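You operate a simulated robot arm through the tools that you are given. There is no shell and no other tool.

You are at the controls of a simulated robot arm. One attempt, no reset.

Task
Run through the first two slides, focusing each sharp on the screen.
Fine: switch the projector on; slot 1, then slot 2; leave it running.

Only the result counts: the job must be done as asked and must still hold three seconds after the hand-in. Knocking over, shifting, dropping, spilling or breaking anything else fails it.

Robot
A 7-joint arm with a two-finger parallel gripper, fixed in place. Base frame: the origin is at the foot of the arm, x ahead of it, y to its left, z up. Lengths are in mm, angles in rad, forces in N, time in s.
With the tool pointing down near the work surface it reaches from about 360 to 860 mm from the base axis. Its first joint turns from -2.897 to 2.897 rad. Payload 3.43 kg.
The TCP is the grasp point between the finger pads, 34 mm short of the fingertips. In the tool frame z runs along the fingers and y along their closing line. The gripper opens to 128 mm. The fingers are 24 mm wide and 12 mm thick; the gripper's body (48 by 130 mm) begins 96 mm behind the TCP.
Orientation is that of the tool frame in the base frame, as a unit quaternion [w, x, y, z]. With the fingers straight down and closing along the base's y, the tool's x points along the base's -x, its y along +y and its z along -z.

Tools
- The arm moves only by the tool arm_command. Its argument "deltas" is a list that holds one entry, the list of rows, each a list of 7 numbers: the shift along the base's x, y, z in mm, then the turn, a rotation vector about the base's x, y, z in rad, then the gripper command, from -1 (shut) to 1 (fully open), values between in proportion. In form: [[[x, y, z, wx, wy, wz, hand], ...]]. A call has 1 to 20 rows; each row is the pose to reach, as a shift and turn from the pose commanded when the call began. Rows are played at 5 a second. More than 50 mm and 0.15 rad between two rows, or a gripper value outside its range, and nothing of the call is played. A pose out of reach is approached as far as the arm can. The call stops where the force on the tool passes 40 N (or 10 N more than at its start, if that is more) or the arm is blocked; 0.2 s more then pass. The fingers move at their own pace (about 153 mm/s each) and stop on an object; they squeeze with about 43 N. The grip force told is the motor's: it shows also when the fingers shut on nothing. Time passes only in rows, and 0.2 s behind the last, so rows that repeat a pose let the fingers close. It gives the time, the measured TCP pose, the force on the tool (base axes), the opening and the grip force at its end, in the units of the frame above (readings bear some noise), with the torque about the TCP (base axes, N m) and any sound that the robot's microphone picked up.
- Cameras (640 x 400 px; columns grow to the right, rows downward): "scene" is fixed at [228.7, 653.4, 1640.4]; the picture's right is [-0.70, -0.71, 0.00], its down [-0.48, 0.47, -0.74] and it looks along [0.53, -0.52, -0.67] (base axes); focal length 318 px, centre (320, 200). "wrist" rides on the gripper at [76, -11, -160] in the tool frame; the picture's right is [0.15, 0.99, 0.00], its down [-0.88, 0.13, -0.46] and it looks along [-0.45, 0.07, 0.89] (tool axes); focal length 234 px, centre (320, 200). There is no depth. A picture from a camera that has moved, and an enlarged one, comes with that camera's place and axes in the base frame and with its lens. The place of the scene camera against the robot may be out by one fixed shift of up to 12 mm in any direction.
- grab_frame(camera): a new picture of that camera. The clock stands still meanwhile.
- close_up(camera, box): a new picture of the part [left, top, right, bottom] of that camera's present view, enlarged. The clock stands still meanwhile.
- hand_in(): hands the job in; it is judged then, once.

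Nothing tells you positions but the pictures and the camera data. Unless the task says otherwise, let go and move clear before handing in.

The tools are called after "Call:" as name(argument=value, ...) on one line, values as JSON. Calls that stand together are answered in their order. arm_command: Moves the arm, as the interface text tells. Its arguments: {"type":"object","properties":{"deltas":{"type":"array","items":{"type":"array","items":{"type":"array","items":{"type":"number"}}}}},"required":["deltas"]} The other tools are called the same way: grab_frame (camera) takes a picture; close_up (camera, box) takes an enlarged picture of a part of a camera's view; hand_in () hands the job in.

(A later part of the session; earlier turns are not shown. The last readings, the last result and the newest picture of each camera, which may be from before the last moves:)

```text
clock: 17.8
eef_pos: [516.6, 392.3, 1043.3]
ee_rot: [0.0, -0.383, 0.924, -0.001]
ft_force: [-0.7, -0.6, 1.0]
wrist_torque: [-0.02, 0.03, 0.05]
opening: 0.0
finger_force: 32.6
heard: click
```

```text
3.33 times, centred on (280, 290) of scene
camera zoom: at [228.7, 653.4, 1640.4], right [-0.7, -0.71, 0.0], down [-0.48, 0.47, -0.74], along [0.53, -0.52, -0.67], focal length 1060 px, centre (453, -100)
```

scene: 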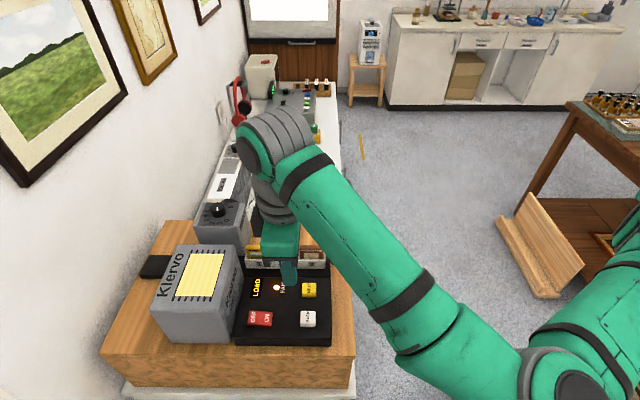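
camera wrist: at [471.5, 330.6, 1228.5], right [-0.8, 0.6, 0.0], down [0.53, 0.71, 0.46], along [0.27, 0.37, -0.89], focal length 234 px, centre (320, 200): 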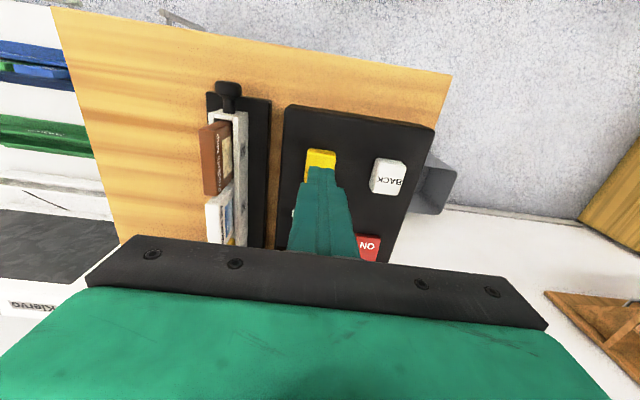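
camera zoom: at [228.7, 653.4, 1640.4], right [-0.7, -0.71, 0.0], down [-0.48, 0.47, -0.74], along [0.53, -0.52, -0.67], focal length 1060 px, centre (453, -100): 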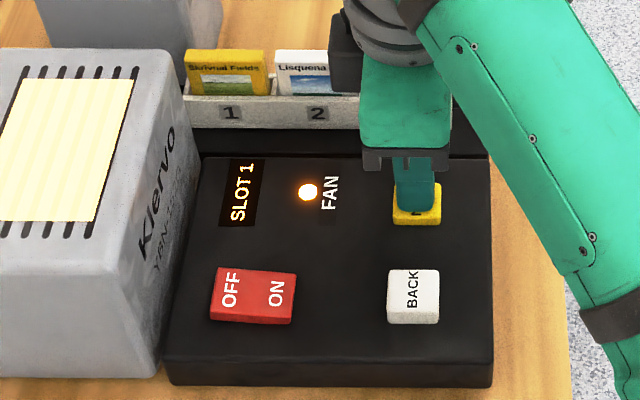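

It clicked: the display reads SLOT 1 and the tray is being drawn in. I'll lift off and watch the tray and the screen.

Call:
arm_command(deltas=[[[0, 0, 10, 0, 0, 0, -1], [0, 0, 40, 0, 0, 0, -1], [0, 0, 80, 0, 0, 0, -1], [20, -20, 110, 0, 0, 0, -1], [40, -40, 110, 0, 0, 0, -1], [40, -40, 110, 0, 0, 0, -1], [40, -40, 110, 0, 0, 0, -1], [40, -40, 110, 0, 0, 0, -1]]])

Call:
grab_frame(camera="scene")

Call:
close_up(camera="scene", box=[240, 0, 350, 60])

Call:
close_up(camera="scene", box=[130, 190, 350, 350])

Call:
grab_frame(camera="wrist")

```text
clock: 19.6
eef_pos: [558.3, 352.3, 1153.7]
ee_rot: [0.0, -0.383, 0.924, 0.0]
ft_force: [0.3, 0.1, -0.6]
wrist_torque: [0.02, 0.0, -0.03]
opening: 0.1
finger_force: 33.0
```

```text
taken
```

scene: 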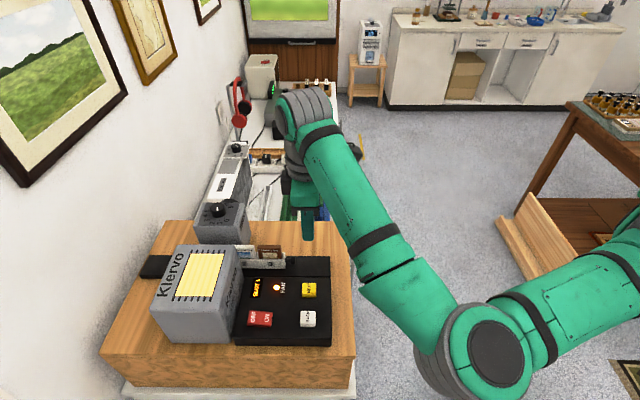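

```text
5.82 times, centred on (295, 30) of scene
camera zoom: at [228.7, 653.4, 1640.4], right [-0.7, -0.71, 0.0], down [-0.48, 0.47, -0.74], along [0.53, -0.52, -0.67], focal length 1851 px, centre (466, 1189)
```

zoom: 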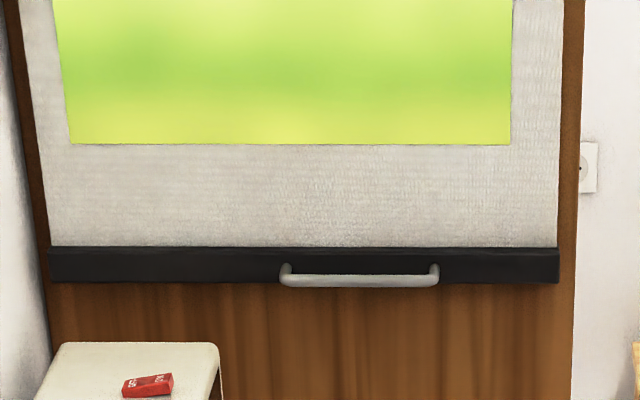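

```text
2.50 times, centred on (240, 270) of scene
camera zoom: at [228.7, 653.4, 1640.4], right [-0.7, -0.71, 0.0], down [-0.48, 0.47, -0.74], along [0.53, -0.52, -0.67], focal length 795 px, centre (520, 25)
```

zoom: 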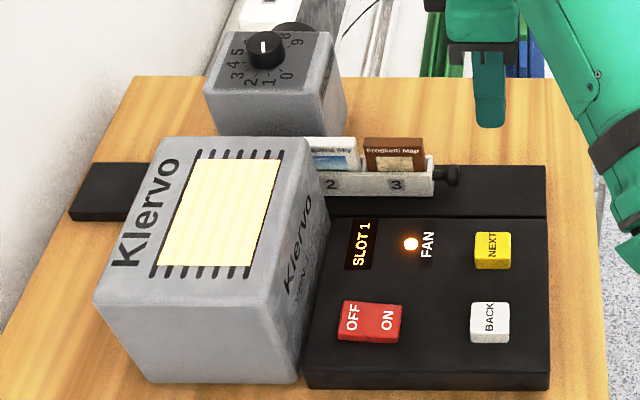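

```text
taken
camera wrist: at [512.1, 291.1, 1314.8], right [-0.8, 0.6, 0.0], down [0.53, 0.71, 0.46], along [0.27, 0.37, -0.89], focal length 234 px, centre (320, 200)
```

wrist: 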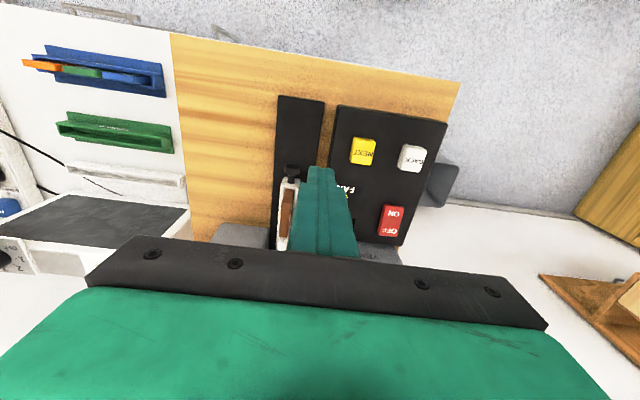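

Slot 1 is in the gate and a blurred green picture is on the screen, whose lower part the scene camera can see. Now for the focus knob: I'll yaw the gripper, tilt it ~0.4 rad outward to gain reach, and approach above the knob.

Call:
arm_command(deltas=[[[0, 0, 20, 0, 0, 0.11, -0.06], [0, 0, 40, 0, 0, 0.22, -0.06], [0, 0, 46, 0, 0, 0.328, -0.06], [0, 0, 46, 0, 0, 0.328, -0.06]]])

Call:
arm_command(deltas=[[[40, 11, 0, 0.1196, -0.0589, 0, -0.06], [80, 22, 0, 0.2392, -0.1177, 0, -0.06], [120, 33, 0, 0.3588, -0.1766, 0, -0.06], [160, 44, -10, 0.3588, -0.1766, 0, -0.06], [195, 55, -20, 0.3588, -0.1766, 0, -0.06], [195, 55, -20, 0.3588, -0.1766, 0, -0.06]]])

Call:
grab_frame(camera="wrist")

Call:
grab_frame(camera="scene")

```text
clock: 20.6
eef_pos: [557.5, 352.3, 1199.0]
ee_rot: [0.0, -0.529, 0.849, 0.0]
ft_force: [0.9, 0.4, 0.2]
wrist_torque: [-0.01, -0.02, -0.01]
opening: 60.2
finger_force: 0.1
```

```text
clock: 22.0
eef_pos: [752.1, 408.2, 1179.3]
ee_rot: [0.168, -0.518, 0.832, 0.106]
ft_force: [0.1, -0.1, 0.1]
wrist_torque: [-0.02, 0.01, -0.01]
opening: 60.1
finger_force: 0.0
```

```text
taken
camera wrist: at [704.7, 284.1, 1298.6], right [-0.95, 0.32, -0.06], down [0.16, 0.63, 0.76], along [0.28, 0.71, -0.64], focal length 234 px, centre (320, 200)
```

wrist: 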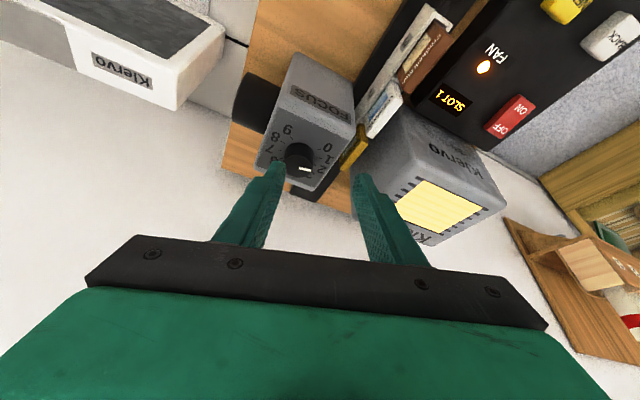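

```text
taken
```

scene: 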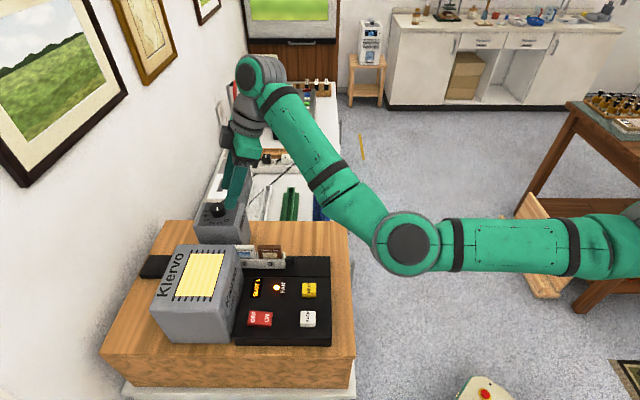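

The tilted pose is within reach with room to spare. I'll zoom on the knob to refine its position before closing in.

Call:
close_up(camera="wrist", box=[250, 100, 370, 210])

Call:
close_up(camera="scene", box=[180, 150, 280, 250])

```text
3.64 times, centred on (310, 155) of wrist
camera zoom: at [704.7, 284.1, 1298.6], right [-0.95, 0.32, -0.06], down [0.16, 0.63, 0.76], along [0.28, 0.71, -0.64], focal length 852 px, centre (356, 364)
```

zoom: 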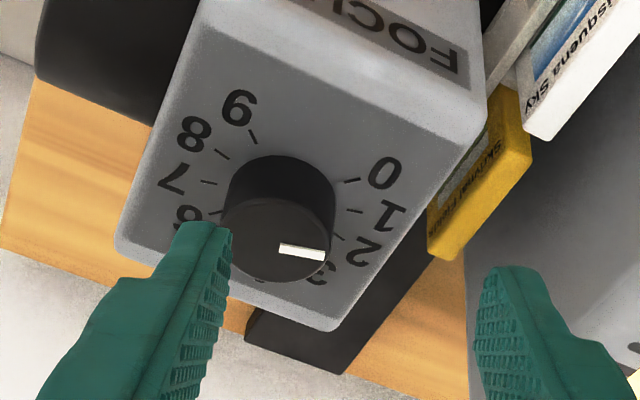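

```text
4.00 times, centred on (230, 200) of scene
camera zoom: at [228.7, 653.4, 1640.4], right [-0.7, -0.71, 0.0], down [-0.48, 0.47, -0.74], along [0.53, -0.52, -0.67], focal length 1273 px, centre (680, 200)
```

zoom: 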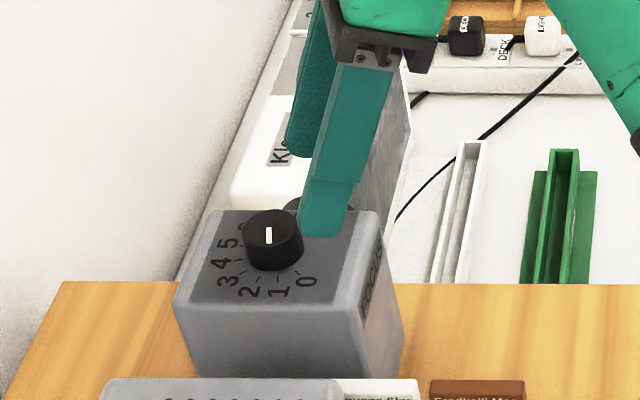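

Combining all views, the knob is centred near (791.5, 435.3) with its top at ~1106 and the plate at ~1088. I'll centre the open fingers over it, still above its top, and check.

Call:
arm_command(deltas=[[[17, 9, -5, 0, 0, 0, -0.06], [34.6, 17.2, -12, 0, 0, 0, -0.06], [34.6, 17.2, -25, 0, 0, 0, -0.06], [34.6, 17.2, -25, 0, 0, 0, -0.06]]])

Call:
grab_frame(camera="wrist")

Call:
close_up(camera="wrist", box=[240, 120, 400, 240])

Call:
close_up(camera="scene", box=[180, 150, 280, 250])

```text
clock: 23.0
eef_pos: [786.7, 427.4, 1154.2]
ee_rot: [0.169, -0.518, 0.832, 0.105]
ft_force: [0.3, 0.1, -0.6]
wrist_torque: [-0.01, 0.01, -0.01]
opening: 60.0
finger_force: 0.1
```

```text
taken
camera wrist: at [739.1, 302.5, 1273.0], right [-0.95, 0.32, -0.06], down [0.16, 0.63, 0.76], along [0.28, 0.71, -0.64], focal length 234 px, centre (320, 200)
```

wrist: 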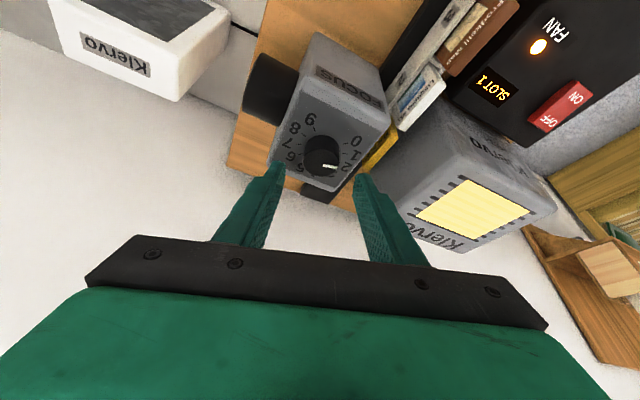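

```text
3.33 times, centred on (320, 180) of wrist
camera zoom: at [739.1, 302.5, 1273.0], right [-0.95, 0.32, -0.06], down [0.16, 0.63, 0.76], along [0.28, 0.71, -0.64], focal length 781 px, centre (320, 267)
```

zoom: 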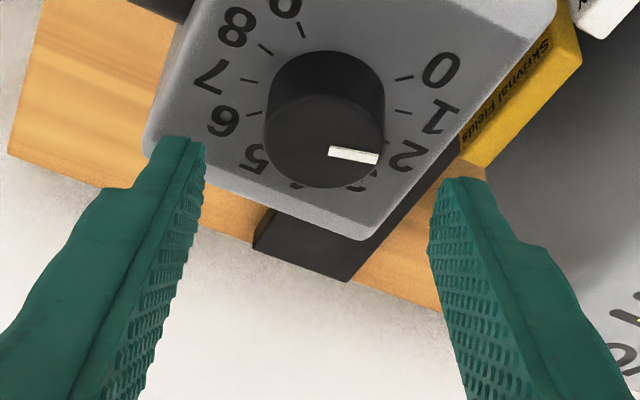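

```text
4.00 times, centred on (230, 200) of scene
camera zoom: at [228.7, 653.4, 1640.4], right [-0.7, -0.71, 0.0], down [-0.48, 0.47, -0.74], along [0.53, -0.52, -0.67], focal length 1273 px, centre (680, 200)
```

zoom: 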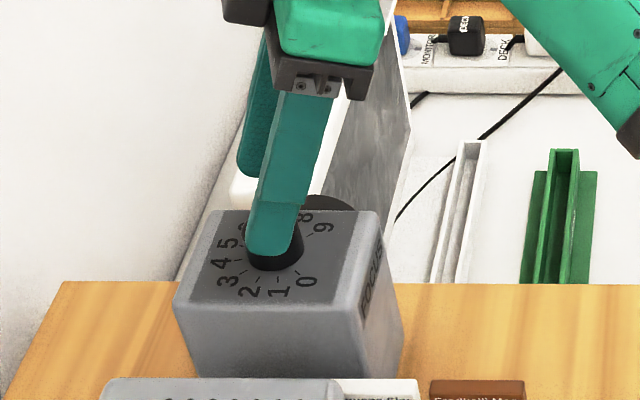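

The knob is centred between the fingers. I'll lower the last ~26 mm so the fingertips straddle it just above the plate.

Call:
arm_command(deltas=[[[0, -1, -9, 0, 0, 0, -0.06], [0, -1, -17, 0, 0, 0, -0.06], [0, -1, -22, 0, 0, 0, -0.06], [0, -1, -26, 0, 0, 0, -0.06], [0, -1, -26, 0, 0, 0, -0.06]]])

Call:
close_up(camera="wrist", box=[240, 120, 400, 240])

Call:
close_up(camera="scene", box=[180, 150, 280, 250])

```text
clock: 24.2
eef_pos: [787.2, 426.0, 1127.7]
ee_rot: [0.167, -0.518, 0.832, 0.106]
ft_force: [1.0, 1.3, 0.0]
wrist_torque: [-0.03, 0.02, -0.02]
opening: 60.1
finger_force: 0.0
```

```text
3.33 times, centred on (320, 180) of wrist
camera zoom: at [739.9, 300.9, 1246.5], right [-0.95, 0.32, -0.06], down [0.16, 0.63, 0.76], along [0.28, 0.71, -0.64], focal length 781 px, centre (320, 267)
```

zoom: 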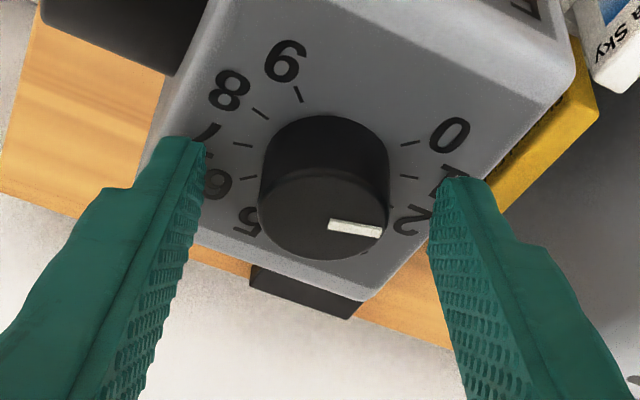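

```text
4.00 times, centred on (230, 200) of scene
camera zoom: at [228.7, 653.4, 1640.4], right [-0.7, -0.71, 0.0], down [-0.48, 0.47, -0.74], along [0.53, -0.52, -0.67], focal length 1273 px, centre (680, 200)
```

zoom: 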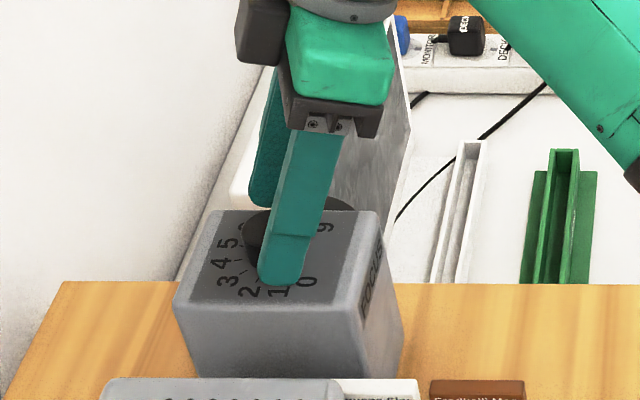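

Fingers are straddling the knob without touching anything. I'll close on it gently at the same pose.

Call:
arm_command(deltas=[[[0, 0, 0, 0, 0, 0, -0.4], [0, 0, 0, 0, 0, 0, -0.5], [0, 0, 0, 0, 0, 0, -1], [0, 0, 0, 0, 0, 0, -1]]])

Call:
close_up(camera="wrist", box=[240, 120, 400, 240])

Call:
close_up(camera="scene", box=[240, 0, 350, 60])

```text
clock: 25.2
eef_pos: [786.6, 425.3, 1126.5]
ee_rot: [0.168, -0.519, 0.831, 0.106]
ft_force: [-3.0, 7.3, -2.4]
wrist_torque: [0.11, -0.61, 0.12]
opening: 33.5
finger_force: 45.1
```

```text
3.33 times, centred on (320, 180) of wrist
camera zoom: at [739.1, 301.2, 1246.6], right [-0.95, 0.31, -0.06], down [0.16, 0.63, 0.76], along [0.27, 0.71, -0.64], focal length 781 px, centre (320, 267)
```

zoom: 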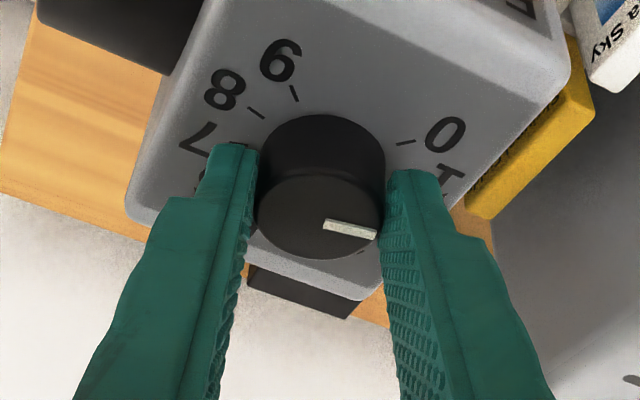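

```text
5.82 times, centred on (295, 30) of scene
camera zoom: at [228.7, 653.4, 1640.4], right [-0.7, -0.71, 0.0], down [-0.48, 0.47, -0.74], along [0.53, -0.52, -0.67], focal length 1851 px, centre (466, 1189)
```

zoom: 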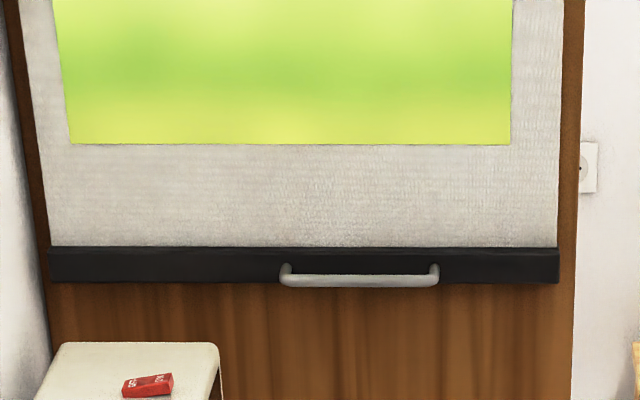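

The knob is gripped (33.5 mm). I'll turn it clockwise, which should raise the number, by about half a division around its own axis and compare the picture.

Call:
arm_command(deltas=[[[-0.97, 0.54, 0, 0, 0, -0.1, -1], [-1.89, 1.17, 0, 0, 0, -0.2, -1], [-2.41, 1.6, 0, 0, 0, -0.26, -1], [-2.41, 1.6, 0, 0, 0, -0.26, -1]]])

Call:
close_up(camera="wrist", box=[240, 120, 400, 240])

Call:
close_up(camera="scene", box=[240, 0, 350, 60])

```text
clock: 26.2
eef_pos: [784.3, 426.4, 1127.0]
ee_rot: [0.181, -0.406, 0.892, 0.082]
ft_force: [-19.4, 18.6, -4.9]
wrist_torque: [1.41, -0.1, 0.34]
opening: 33.4
finger_force: 45.1
```

```text
3.33 times, centred on (320, 180) of wrist
camera zoom: at [706.4, 319.4, 1246.7], right [-0.83, 0.55, -0.06], down [0.32, 0.56, 0.76], along [0.45, 0.62, -0.64], focal length 781 px, centre (320, 267)
```

zoom: 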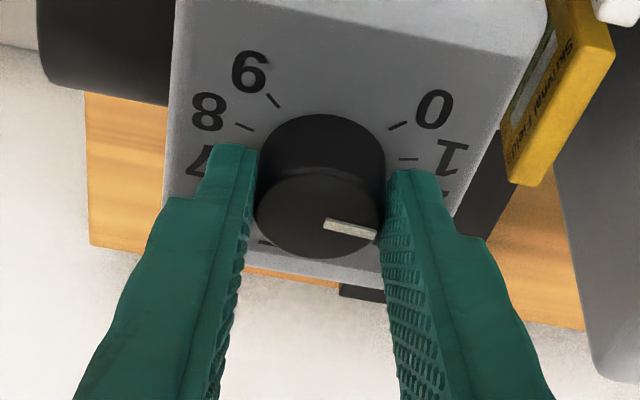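

```text
5.82 times, centred on (295, 30) of scene
camera zoom: at [228.7, 653.4, 1640.4], right [-0.7, -0.71, 0.0], down [-0.48, 0.47, -0.74], along [0.53, -0.52, -0.67], focal length 1851 px, centre (466, 1189)
```

zoom: 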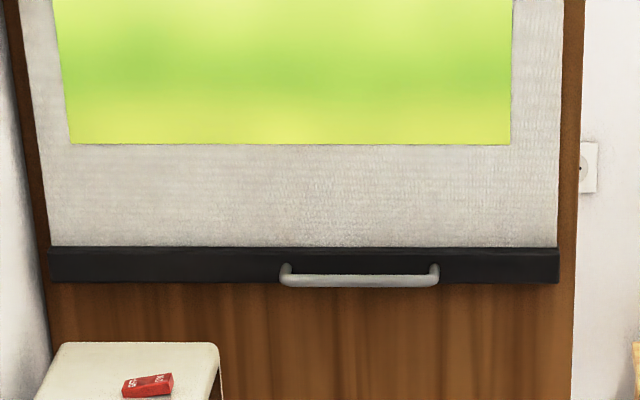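

The knob turned with the fingers (pointer now ~1.7), but the side force shows my turning centre is slightly off. I'll correct the orbit outward and continue clockwise.

Call:
arm_command(deltas=[[[-1.15, 0.75, 0, 0, 0, 0, -1], [-2.68, 2.25, 0, 0, 0, -0.13, -1], [-3.99, 3.93, 0, 0, 0, -0.26, -1], [-3.99, 3.93, 0, 0, 0, -0.26, -1]]])

Call:
close_up(camera="wrist", box=[240, 120, 400, 240])

Call:
close_up(camera="scene", box=[240, 0, 350, 60])

```text
clock: 27.2
eef_pos: [782.0, 429.1, 1127.5]
ee_rot: [0.19, -0.285, 0.938, 0.056]
ft_force: [7.2, 10.5, -6.8]
wrist_torque: [-0.3, 0.39, 0.07]
opening: 33.1
finger_force: 44.5
```

```text
3.33 times, centred on (320, 180) of wrist
camera zoom: at [678.9, 346.1, 1246.9], right [-0.66, 0.75, -0.06], down [0.45, 0.46, 0.76], along [0.6, 0.48, -0.64], focal length 781 px, centre (320, 267)
```

zoom: 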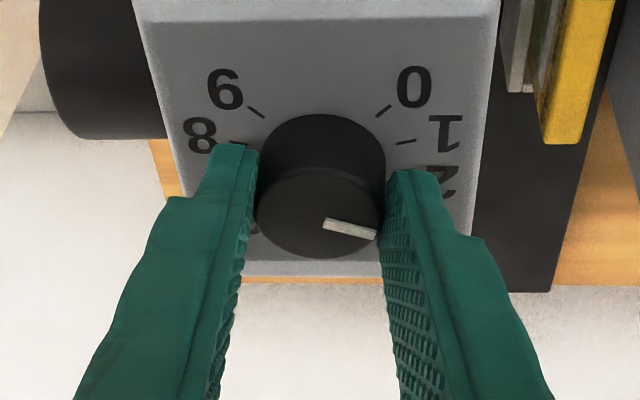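

```text
5.82 times, centred on (295, 30) of scene
camera zoom: at [228.7, 653.4, 1640.4], right [-0.7, -0.71, 0.0], down [-0.48, 0.47, -0.74], along [0.53, -0.52, -0.67], focal length 1851 px, centre (466, 1189)
```

zoom: 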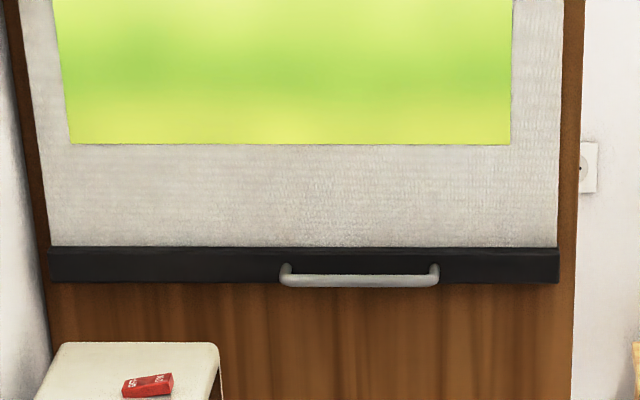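

The picture is still blurred with the pointer at ~2.2. The positions confirm the turning centre near (791.5, 435.5); I'll keep turning clockwise and relieve the residual force.

Call:
arm_command(deltas=[[[-0.3, 1.9, -0.3, 0, 0, -0.13, -1], [-0.9, 3.3, -0.3, 0, 0, -0.26, -1], [-1.3, 4.8, -0.3, 0, 0, -0.39, -1], [-1.3, 4.8, -0.3, 0, 0, -0.39, -1]]])

Call:
close_up(camera="wrist", box=[240, 120, 400, 240])

Call:
close_up(camera="scene", box=[240, 0, 350, 60])

```text
clock: 28.2
eef_pos: [779.3, 433.7, 1126.8]
ee_rot: [0.198, -0.098, 0.975, 0.02]
ft_force: [0.2, -3.0, -5.7]
wrist_torque: [0.09, -0.17, -0.04]
opening: 33.3
finger_force: 44.6
```

```text
3.33 times, centred on (320, 180) of wrist
camera zoom: at [653.4, 395.8, 1246.9], right [-0.33, 0.94, -0.06], down [0.59, 0.25, 0.76], along [0.73, 0.22, -0.64], focal length 781 px, centre (320, 267)
```

zoom: 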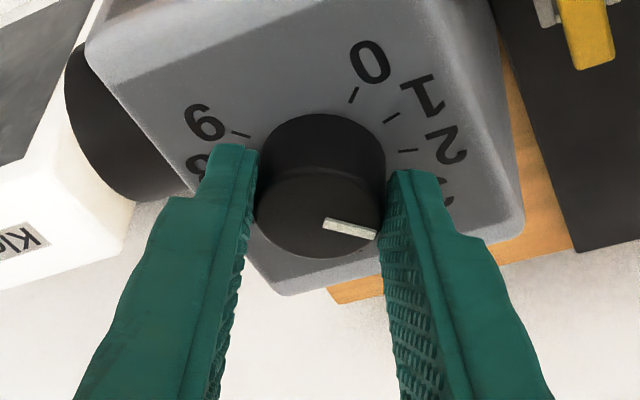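

```text
5.82 times, centred on (295, 30) of scene
camera zoom: at [228.7, 653.4, 1640.4], right [-0.7, -0.71, 0.0], down [-0.48, 0.47, -0.74], along [0.53, -0.52, -0.67], focal length 1851 px, centre (466, 1189)
```

zoom: 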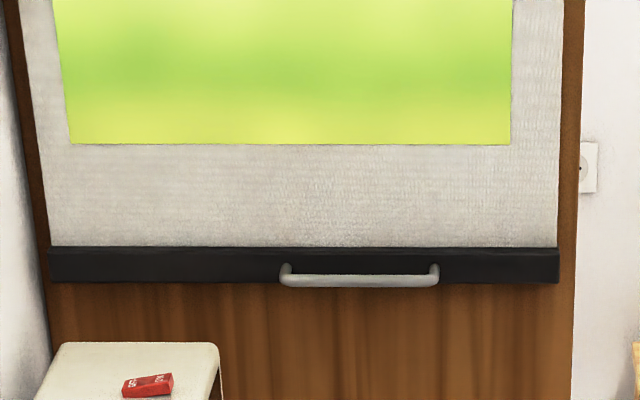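

Forces are low now and the pointer is near 3; the picture is still a blur. I'll continue clockwise another ¾ division.

Call:
arm_command(deltas=[[[-0.2, 1.3, -0.3, 0, 0, -0.13, -1], [-0.2, 2.8, -0.3, 0, 0, -0.26, -1], [0, 4.3, -0.3, 0, 0, -0.39, -1], [0, 4.3, -0.3, 0, 0, -0.39, -1]]])

Call:
close_up(camera="wrist", box=[240, 120, 400, 240])

Call:
close_up(camera="scene", box=[240, 0, 350, 60])

```text
clock: 29.2
eef_pos: [779.9, 438.2, 1127.9]
ee_rot: [0.198, 0.093, 0.976, -0.019]
ft_force: [3.4, -7.0, -2.2]
wrist_torque: [-0.38, -1.28, -0.05]
opening: 33.3
finger_force: 45.3
```

```text
3.33 times, centred on (320, 180) of wrist
camera zoom: at [648.6, 451.4, 1246.6], right [0.05, 1.0, -0.06], down [0.65, 0.01, 0.76], along [0.76, -0.08, -0.64], focal length 781 px, centre (320, 267)
```

zoom: 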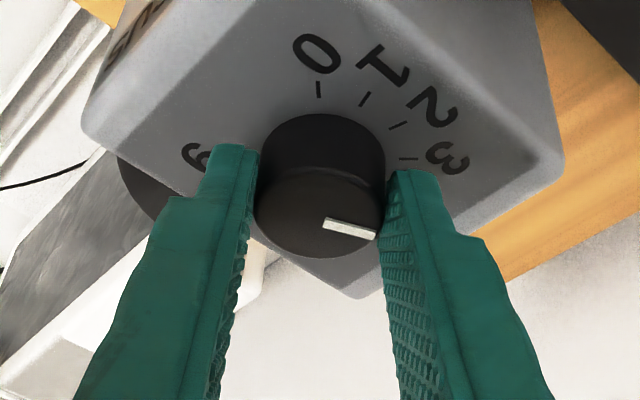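

```text
5.82 times, centred on (295, 30) of scene
camera zoom: at [228.7, 653.4, 1640.4], right [-0.7, -0.71, 0.0], down [-0.48, 0.47, -0.74], along [0.53, -0.52, -0.67], focal length 1851 px, centre (466, 1189)
```

zoom: 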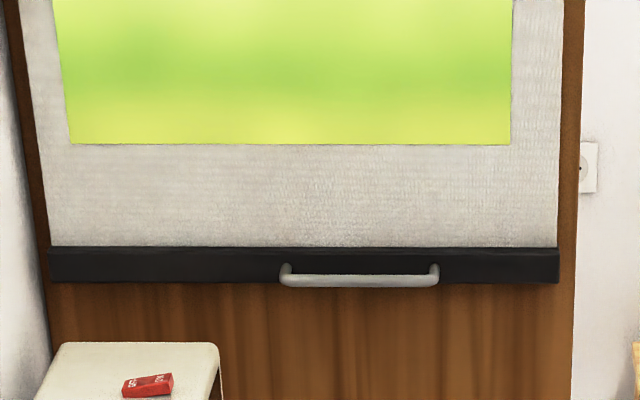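

Pointer is now near 4 with no clear improvement, so the sharp point is probably further clockwise. I'll open the fingers, swing back 80° around the knob, and re-grip.

Call:
arm_command(deltas=[[[0, 0, 0, 0, 0, 0, -0.06], [0, 0, 0, 0, 0, 0, -0.06], [0, 0, 1, 0, 0, 0, -0.06]]])

Call:
arm_command(deltas=[[[-0.19, -1.6, 0.5, 0, 0, 0.1396, -0.06], [-0.15, -3.2, 0.5, 0, 0, 0.2792, -0.06], [0.11, -4.79, 0.5, 0, 0, 0.4188, -0.06], [0.59, -6.32, 0.5, 0, 0, 0.5584, -0.06], [1.28, -7.77, 0.5, 0, 0, 0.698, -0.06], [2.16, -9.1, 0.5, 0, 0, 0.8376, -0.06], [3.23, -10.31, 0.5, 0, 0, 0.9772, -0.06], [4.44, -11.35, 0.5, 0, 0, 1.1168, -0.06], [5.8, -12.22, 0.5, 0, 0, 1.2564, -0.06], [7.25, -12.88, 0.5, 0, 0, 1.396, -0.06], [7.25, -12.88, 0.5, 0, 0, 1.396, -0.06]]])

Call:
close_up(camera="wrist", box=[240, 120, 400, 240])

Call:
grab_frame(camera="scene")

```text
clock: 30.0
eef_pos: [779.0, 438.2, 1127.5]
ee_rot: [0.198, 0.091, 0.976, -0.018]
ft_force: [-0.2, -0.5, 0.0]
wrist_torque: [-0.02, 0.01, -0.01]
opening: 60.2
finger_force: 0.1
```

```text
clock: 32.4
eef_pos: [787.0, 427.1, 1128.7]
ee_rot: [0.164, -0.558, 0.806, 0.113]
ft_force: [0.9, -0.4, 0.3]
wrist_torque: [0.0, 0.01, 0.02]
opening: 60.3
finger_force: 0.1
```

```text
3.33 times, centred on (320, 180) of wrist
camera zoom: at [751.3, 298.0, 1248.3], right [-0.97, 0.22, -0.06], down [0.1, 0.64, 0.76], along [0.21, 0.74, -0.64], focal length 781 px, centre (320, 267)
```

zoom: 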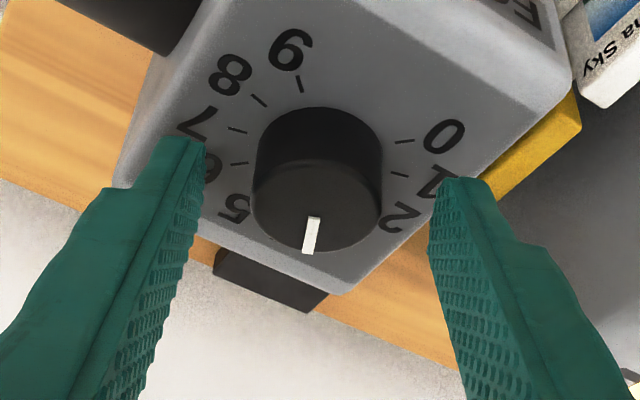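

```text
taken
```

scene: 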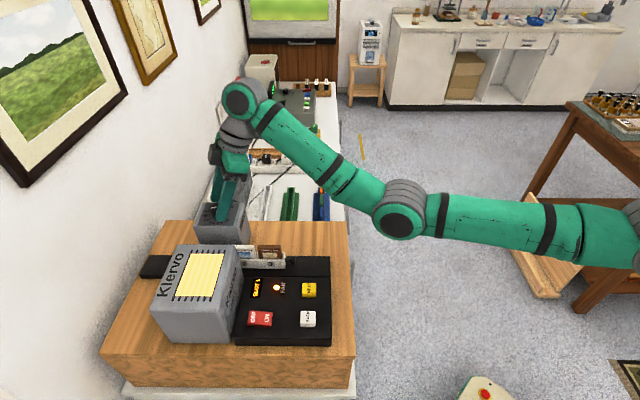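

The pointer sits a bit below 4 now and the knob is centred between the fingers again. I'll re-grip and continue clockwise in steps.

Call:
arm_command(deltas=[[[0.2, -1, -0.5, 0, 0, 0, -0.4], [0.2, -1, -0.5, 0, 0, 0, -0.5], [0.2, -1, -0.5, 0, 0, 0, -1], [0.2, -1, -0.5, 0, 0, 0, -1]]])

```text
clock: 33.4
eef_pos: [787.6, 423.7, 1128.3]
ee_rot: [0.164, -0.556, 0.807, 0.113]
ft_force: [5.9, 0.6, 0.9]
wrist_torque: [0.28, 0.0, -0.09]
opening: 33.7
finger_force: 44.9
```

Gripped with low side force. Turning clockwise one division while watching the picture.

Call:
arm_command(deltas=[[[-1.5, 0.7, 0, 0, 0, -0.13, -1], [-2.9, 1.6, 0, 0, 0, -0.26, -1], [-4.2, 2.6, 0, 0, 0, -0.39, -1], [-5.3, 3.8, 0, 0, 0, -0.52, -1], [-5.3, 3.8, 0, 0, 0, -0.52, -1]]])

Call:
close_up(camera="scene", box=[240, 0, 350, 60])

Call:
close_up(camera="wrist", box=[240, 120, 400, 240])

```text
clock: 34.6
eef_pos: [782.9, 428.4, 1128.4]
ee_rot: [0.188, -0.329, 0.923, 0.067]
ft_force: [14.1, -0.7, 3.8]
wrist_torque: [0.97, -1.33, -0.11]
opening: 33.6
finger_force: 45.2
```

```text
5.82 times, centred on (295, 30) of scene
camera zoom: at [228.7, 653.4, 1640.4], right [-0.7, -0.71, 0.0], down [-0.48, 0.47, -0.74], along [0.53, -0.52, -0.67], focal length 1851 px, centre (466, 1189)
```

zoom: 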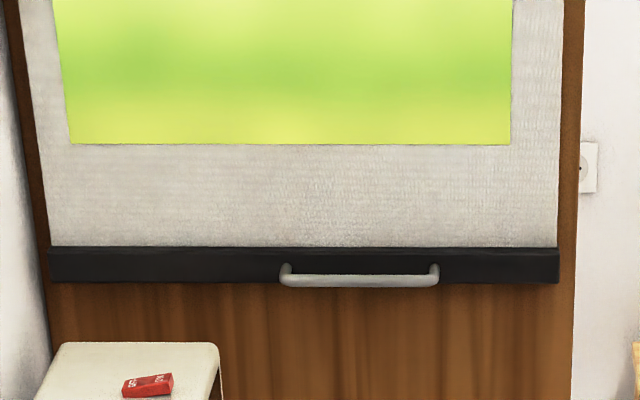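

```text
3.33 times, centred on (320, 180) of wrist
camera zoom: at [687.8, 335.3, 1247.5], right [-0.73, 0.68, -0.06], down [0.41, 0.5, 0.76], along [0.55, 0.54, -0.64], focal length 781 px, centre (320, 267)
```

zoom: 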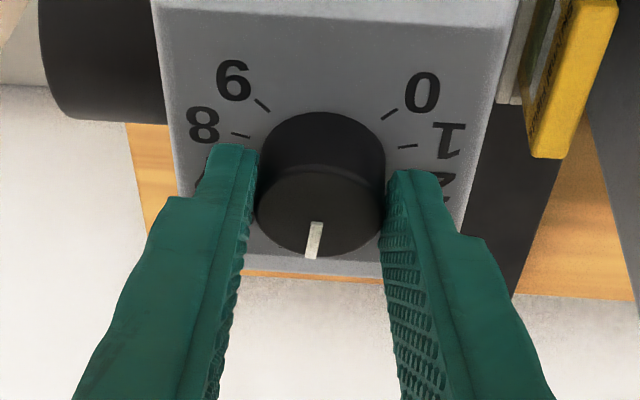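

Pointer ~4.7. I'll look at the projected strip at higher zoom to judge whether the blur is changing, and keep turning.

Call:
close_up(camera="scene", box=[246, 0, 334, 28])

Call:
arm_command(deltas=[[[0.2, 1.3, 0, 0, 0, -0.13, -1], [-0.4, 2.7, 0, 0, 0, -0.26, -1], [-0.8, 4.1, 0, 0, 0, -0.39, -1], [-0.8, 4.1, 0, 0, 0, -0.39, -1]]])

Call:
close_up(camera="scene", box=[246, 0, 334, 28])

Call:
close_up(camera="wrist", box=[240, 120, 400, 240])

```text
7.27 times, centred on (290, 14) of scene
camera zoom: at [228.7, 653.4, 1640.4], right [-0.7, -0.71, 0.0], down [-0.48, 0.47, -0.74], along [0.53, -0.52, -0.67], focal length 2314 px, centre (538, 1553)
```

zoom: 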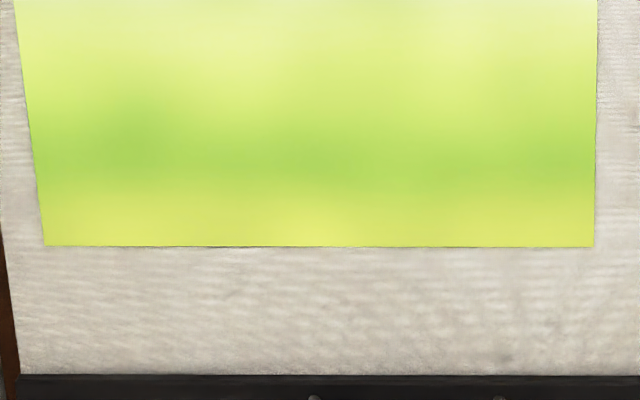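

```text
clock: 35.6
eef_pos: [780.6, 432.7, 1128.4]
ee_rot: [0.197, -0.146, 0.969, 0.03]
ft_force: [4.2, -6.5, 4.0]
wrist_torque: [-0.24, -0.82, -0.07]
opening: 33.6
finger_force: 44.7
```

```text
7.27 times, centred on (290, 14) of scene
camera zoom: at [228.7, 653.4, 1640.4], right [-0.7, -0.71, 0.0], down [-0.48, 0.47, -0.74], along [0.53, -0.52, -0.67], focal length 2314 px, centre (538, 1553)
```

zoom: 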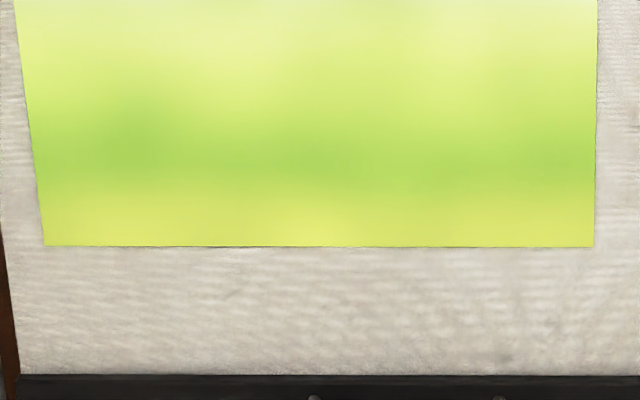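

```text
3.33 times, centred on (320, 180) of wrist
camera zoom: at [657.9, 382.5, 1247.7], right [-0.42, 0.91, -0.06], down [0.57, 0.31, 0.76], along [0.71, 0.29, -0.64], focal length 781 px, centre (320, 267)
```

zoom: 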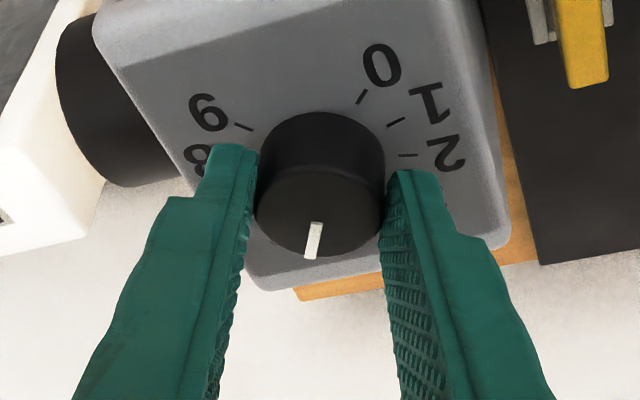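

No visible change yet at ~5.4, so the sharp point should be elsewhere on the scale. I'll continue clockwise to the end of this grip.

Call:
arm_command(deltas=[[[-0.1, 1.0, 0, 0, 0, -0.13, -1], [-0.2, 2.5, 0, 0, 0, -0.26, -1], [-0.2, 3.9, 0, 0, 0, -0.39, -1], [0, 5.2, 0, 0, 0, -0.5, -1], [0, 5.2, 0, 0, 0, -0.5, -1]]])

Call:
close_up(camera="scene", box=[246, 0, 334, 28])

Call:
close_up(camera="wrist", box=[240, 120, 400, 240])

```text
clock: 36.8
eef_pos: [779.4, 438.0, 1127.8]
ee_rot: [0.197, 0.099, 0.975, -0.021]
ft_force: [-2.9, 0.7, 1.3]
wrist_torque: [-0.18, 0.24, 0.01]
opening: 33.3
finger_force: 44.4
```

```text
7.27 times, centred on (290, 14) of scene
camera zoom: at [228.7, 653.4, 1640.4], right [-0.7, -0.71, 0.0], down [-0.48, 0.47, -0.74], along [0.53, -0.52, -0.67], focal length 2314 px, centre (538, 1553)
```

zoom: 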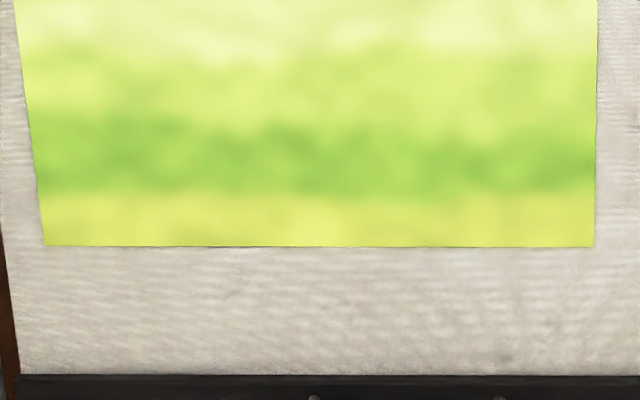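

```text
3.33 times, centred on (320, 180) of wrist
camera zoom: at [649.0, 453.1, 1247.7], right [0.07, 1.0, -0.06], down [0.65, 0.0, 0.76], along [0.76, -0.09, -0.65], focal length 781 px, centre (320, 267)
```

zoom: 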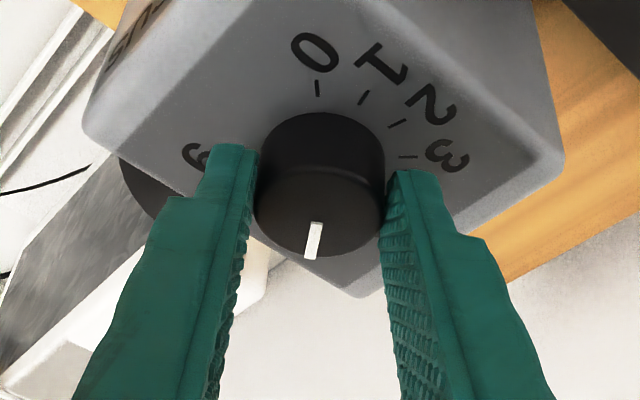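

A clear improvement: field texture is appearing at ~6.3, so the sharp point lies just further on. I'll open, swing back and re-grip for the fine adjustment.

Call:
arm_command(deltas=[[[0, 0, 0, 0, 0, 0, -0.06], [0, 0, 0, 0, 0, 0, -0.06]]])

Call:
arm_command(deltas=[[[-0.1, -1.7, 1, 0, 0, 0.1396, -0.06], [0.02, -3.4, 1, 0, 0, 0.2792, -0.06], [0.37, -5.1, 1, 0, 0, 0.4188, -0.06], [0.93, -6.75, 1, 0, 0, 0.5584, -0.06], [1.7, -8.3, 1, 0, 0, 0.698, -0.06], [2.67, -9.75, 1, 0, 0, 0.8376, -0.06], [3.83, -11.05, 1, 0, 0, 0.9772, -0.06], [5.12, -12.2, 1, 0, 0, 1.1168, -0.06], [6.57, -13.2, 1, 0, 0, 1.2564, -0.06], [8.1, -13.95, 0.5, 0, 0, 1.396, -0.06], [8.1, -13.95, 0.5, 0, 0, 1.396, -0.06]]])

Call:
arm_command(deltas=[[[0, 0, 0, 0, 0, 0, -0.4], [0, 0, 0, 0, 0, 0, -0.5], [0, 0, 0, 0, 0, 0, -1], [0, 0, 0, 0, 0, 0, -1]]])

Call:
close_up(camera="scene", box=[246, 0, 334, 28])

Call:
close_up(camera="wrist", box=[240, 120, 400, 240])

```text
clock: 37.4
eef_pos: [780.3, 437.9, 1129.1]
ee_rot: [0.197, 0.099, 0.975, -0.02]
ft_force: [0.2, -0.2, -0.7]
wrist_torque: [-0.01, 0.01, -0.03]
opening: 60.1
finger_force: 0.1
```

```text
clock: 39.8
eef_pos: [788.3, 423.7, 1129.3]
ee_rot: [0.164, -0.552, 0.81, 0.112]
ft_force: [0.1, -1.5, -0.5]
wrist_torque: [0.0, 0.0, -0.03]
opening: 60.2
finger_force: 0.2
```

```text
clock: 40.8
eef_pos: [787.8, 424.4, 1127.9]
ee_rot: [0.164, -0.552, 0.81, 0.112]
ft_force: [-14.4, 3.3, -0.2]
wrist_torque: [-0.01, 0.61, 0.19]
opening: 33.8
finger_force: 45.1
```

```text
7.27 times, centred on (290, 14) of scene
camera zoom: at [228.7, 653.4, 1640.4], right [-0.7, -0.71, 0.0], down [-0.48, 0.47, -0.74], along [0.53, -0.52, -0.67], focal length 2314 px, centre (538, 1553)
```

zoom: 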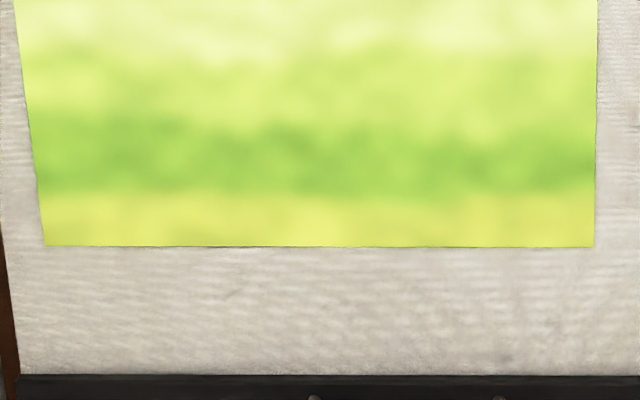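

```text
3.33 times, centred on (320, 180) of wrist
camera zoom: at [750.1, 297.3, 1248.4], right [-0.97, 0.24, -0.06], down [0.11, 0.64, 0.76], along [0.22, 0.73, -0.64], focal length 781 px, centre (320, 267)
```

zoom: 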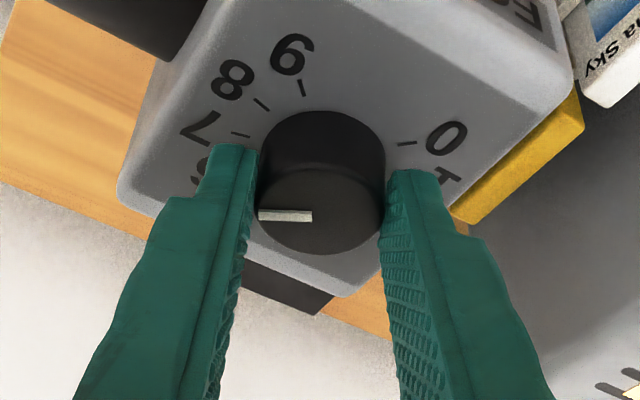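

Re-gripped with the pointer around 6.3. I'll now turn in small clockwise steps and compare the picture each time.

Call:
arm_command(deltas=[[[-1.3, 0.5, 0, 0, 0, -0.065, -1], [-2.1, 0.9, 0, 0, 0, -0.13, -1], [-2.1, 0.9, 0, 0, 0, -0.13, -1]]])

Call:
close_up(camera="scene", box=[246, 0, 334, 28])

Call:
arm_command(deltas=[[[-0.6, 0.4, 0, 0, 0, -0.065, -1], [-1.3, 0.8, 0, 0, 0, -0.13, -1], [-1.3, 0.8, 0, 0, 0, -0.13, -1]]])

Call:
close_up(camera="scene", box=[246, 0, 334, 28])

```text
clock: 41.6
eef_pos: [784.7, 426.9, 1129.4]
ee_rot: [0.171, -0.497, 0.845, 0.1]
ft_force: [-15.3, 5.3, -1.2]
wrist_torque: [0.5, 0.23, 0.18]
opening: 33.4
finger_force: 45.3
```

```text
7.27 times, centred on (290, 14) of scene
camera zoom: at [228.7, 653.4, 1640.4], right [-0.7, -0.71, 0.0], down [-0.48, 0.47, -0.74], along [0.53, -0.52, -0.67], focal length 2314 px, centre (538, 1553)
```

zoom: 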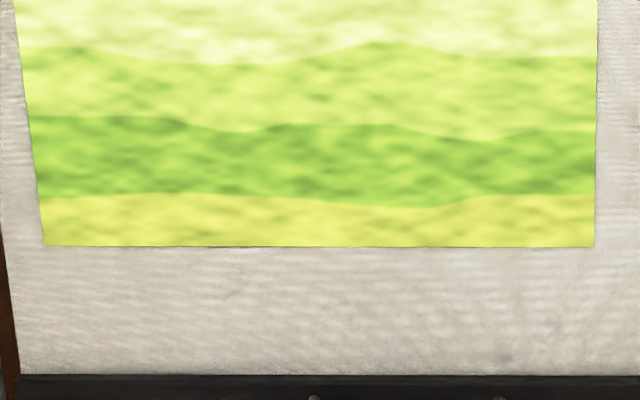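

```text
clock: 42.4
eef_pos: [784.4, 426.8, 1130.4]
ee_rot: [0.177, -0.442, 0.875, 0.09]
ft_force: [-13.9, 8.8, 1.5]
wrist_torque: [-0.01, 0.6, 0.24]
opening: 33.5
finger_force: 44.6
```

```text
7.27 times, centred on (290, 14) of scene
camera zoom: at [228.7, 653.4, 1640.4], right [-0.7, -0.71, 0.0], down [-0.48, 0.47, -0.74], along [0.53, -0.52, -0.67], focal length 2314 px, centre (538, 1553)
```

zoom: 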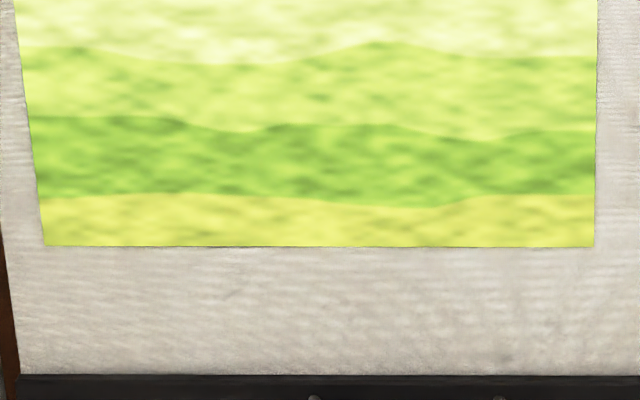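

The picture is now crisp, and the last two steps look about equal, so the best point is between or near them. I'll zoom harder to compare small changes.

Call:
close_up(camera="scene", box=[250, 0, 290, 26])

Call:
arm_command(deltas=[[[0.5, -0.2, 0, 0, 0, 0.035, -1], [1.0, -0.5, 0, 0, 0, 0.065, -1], [1.0, -0.5, 0, 0, 0, 0.065, -1]]])

Call:
close_up(camera="scene", box=[250, 0, 290, 26])

Call:
close_up(camera="wrist", box=[240, 120, 400, 240])

```text
15.38 times, centred on (270, 13) of scene
camera zoom: at [228.7, 653.4, 1640.4], right [-0.7, -0.71, 0.0], down [-0.48, 0.47, -0.74], along [0.53, -0.52, -0.67], focal length 4895 px, centre (1089, 3077)
```

zoom: 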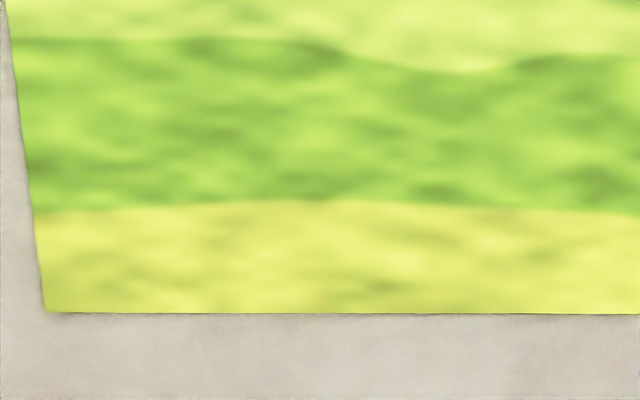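

```text
clock: 43.2
eef_pos: [784.5, 426.3, 1129.0]
ee_rot: [0.174, -0.47, 0.86, 0.095]
ft_force: [-19.8, 9.0, 1.3]
wrist_torque: [0.51, 0.44, 0.23]
opening: 33.7
finger_force: 44.7
```

```text
15.38 times, centred on (270, 13) of scene
camera zoom: at [228.7, 653.4, 1640.4], right [-0.7, -0.71, 0.0], down [-0.48, 0.47, -0.74], along [0.53, -0.52, -0.67], focal length 4895 px, centre (1089, 3077)
```

zoom: 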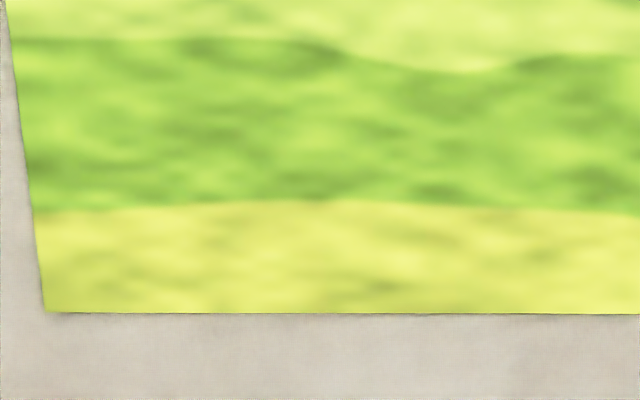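

```text
3.33 times, centred on (320, 180) of wrist
camera zoom: at [724.0, 308.0, 1248.4], right [-0.91, 0.42, -0.06], down [0.23, 0.6, 0.76], along [0.35, 0.68, -0.64], focal length 781 px, centre (320, 267)
```

zoom: 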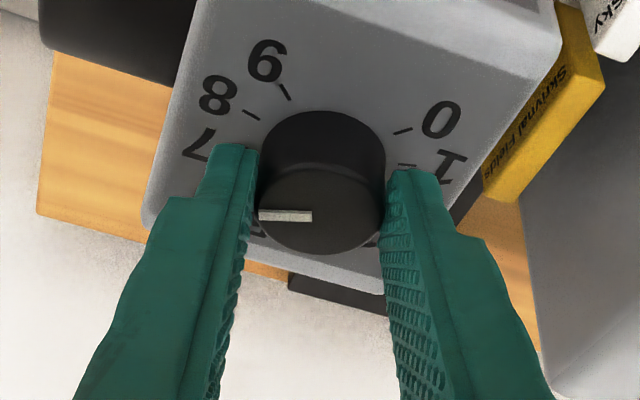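

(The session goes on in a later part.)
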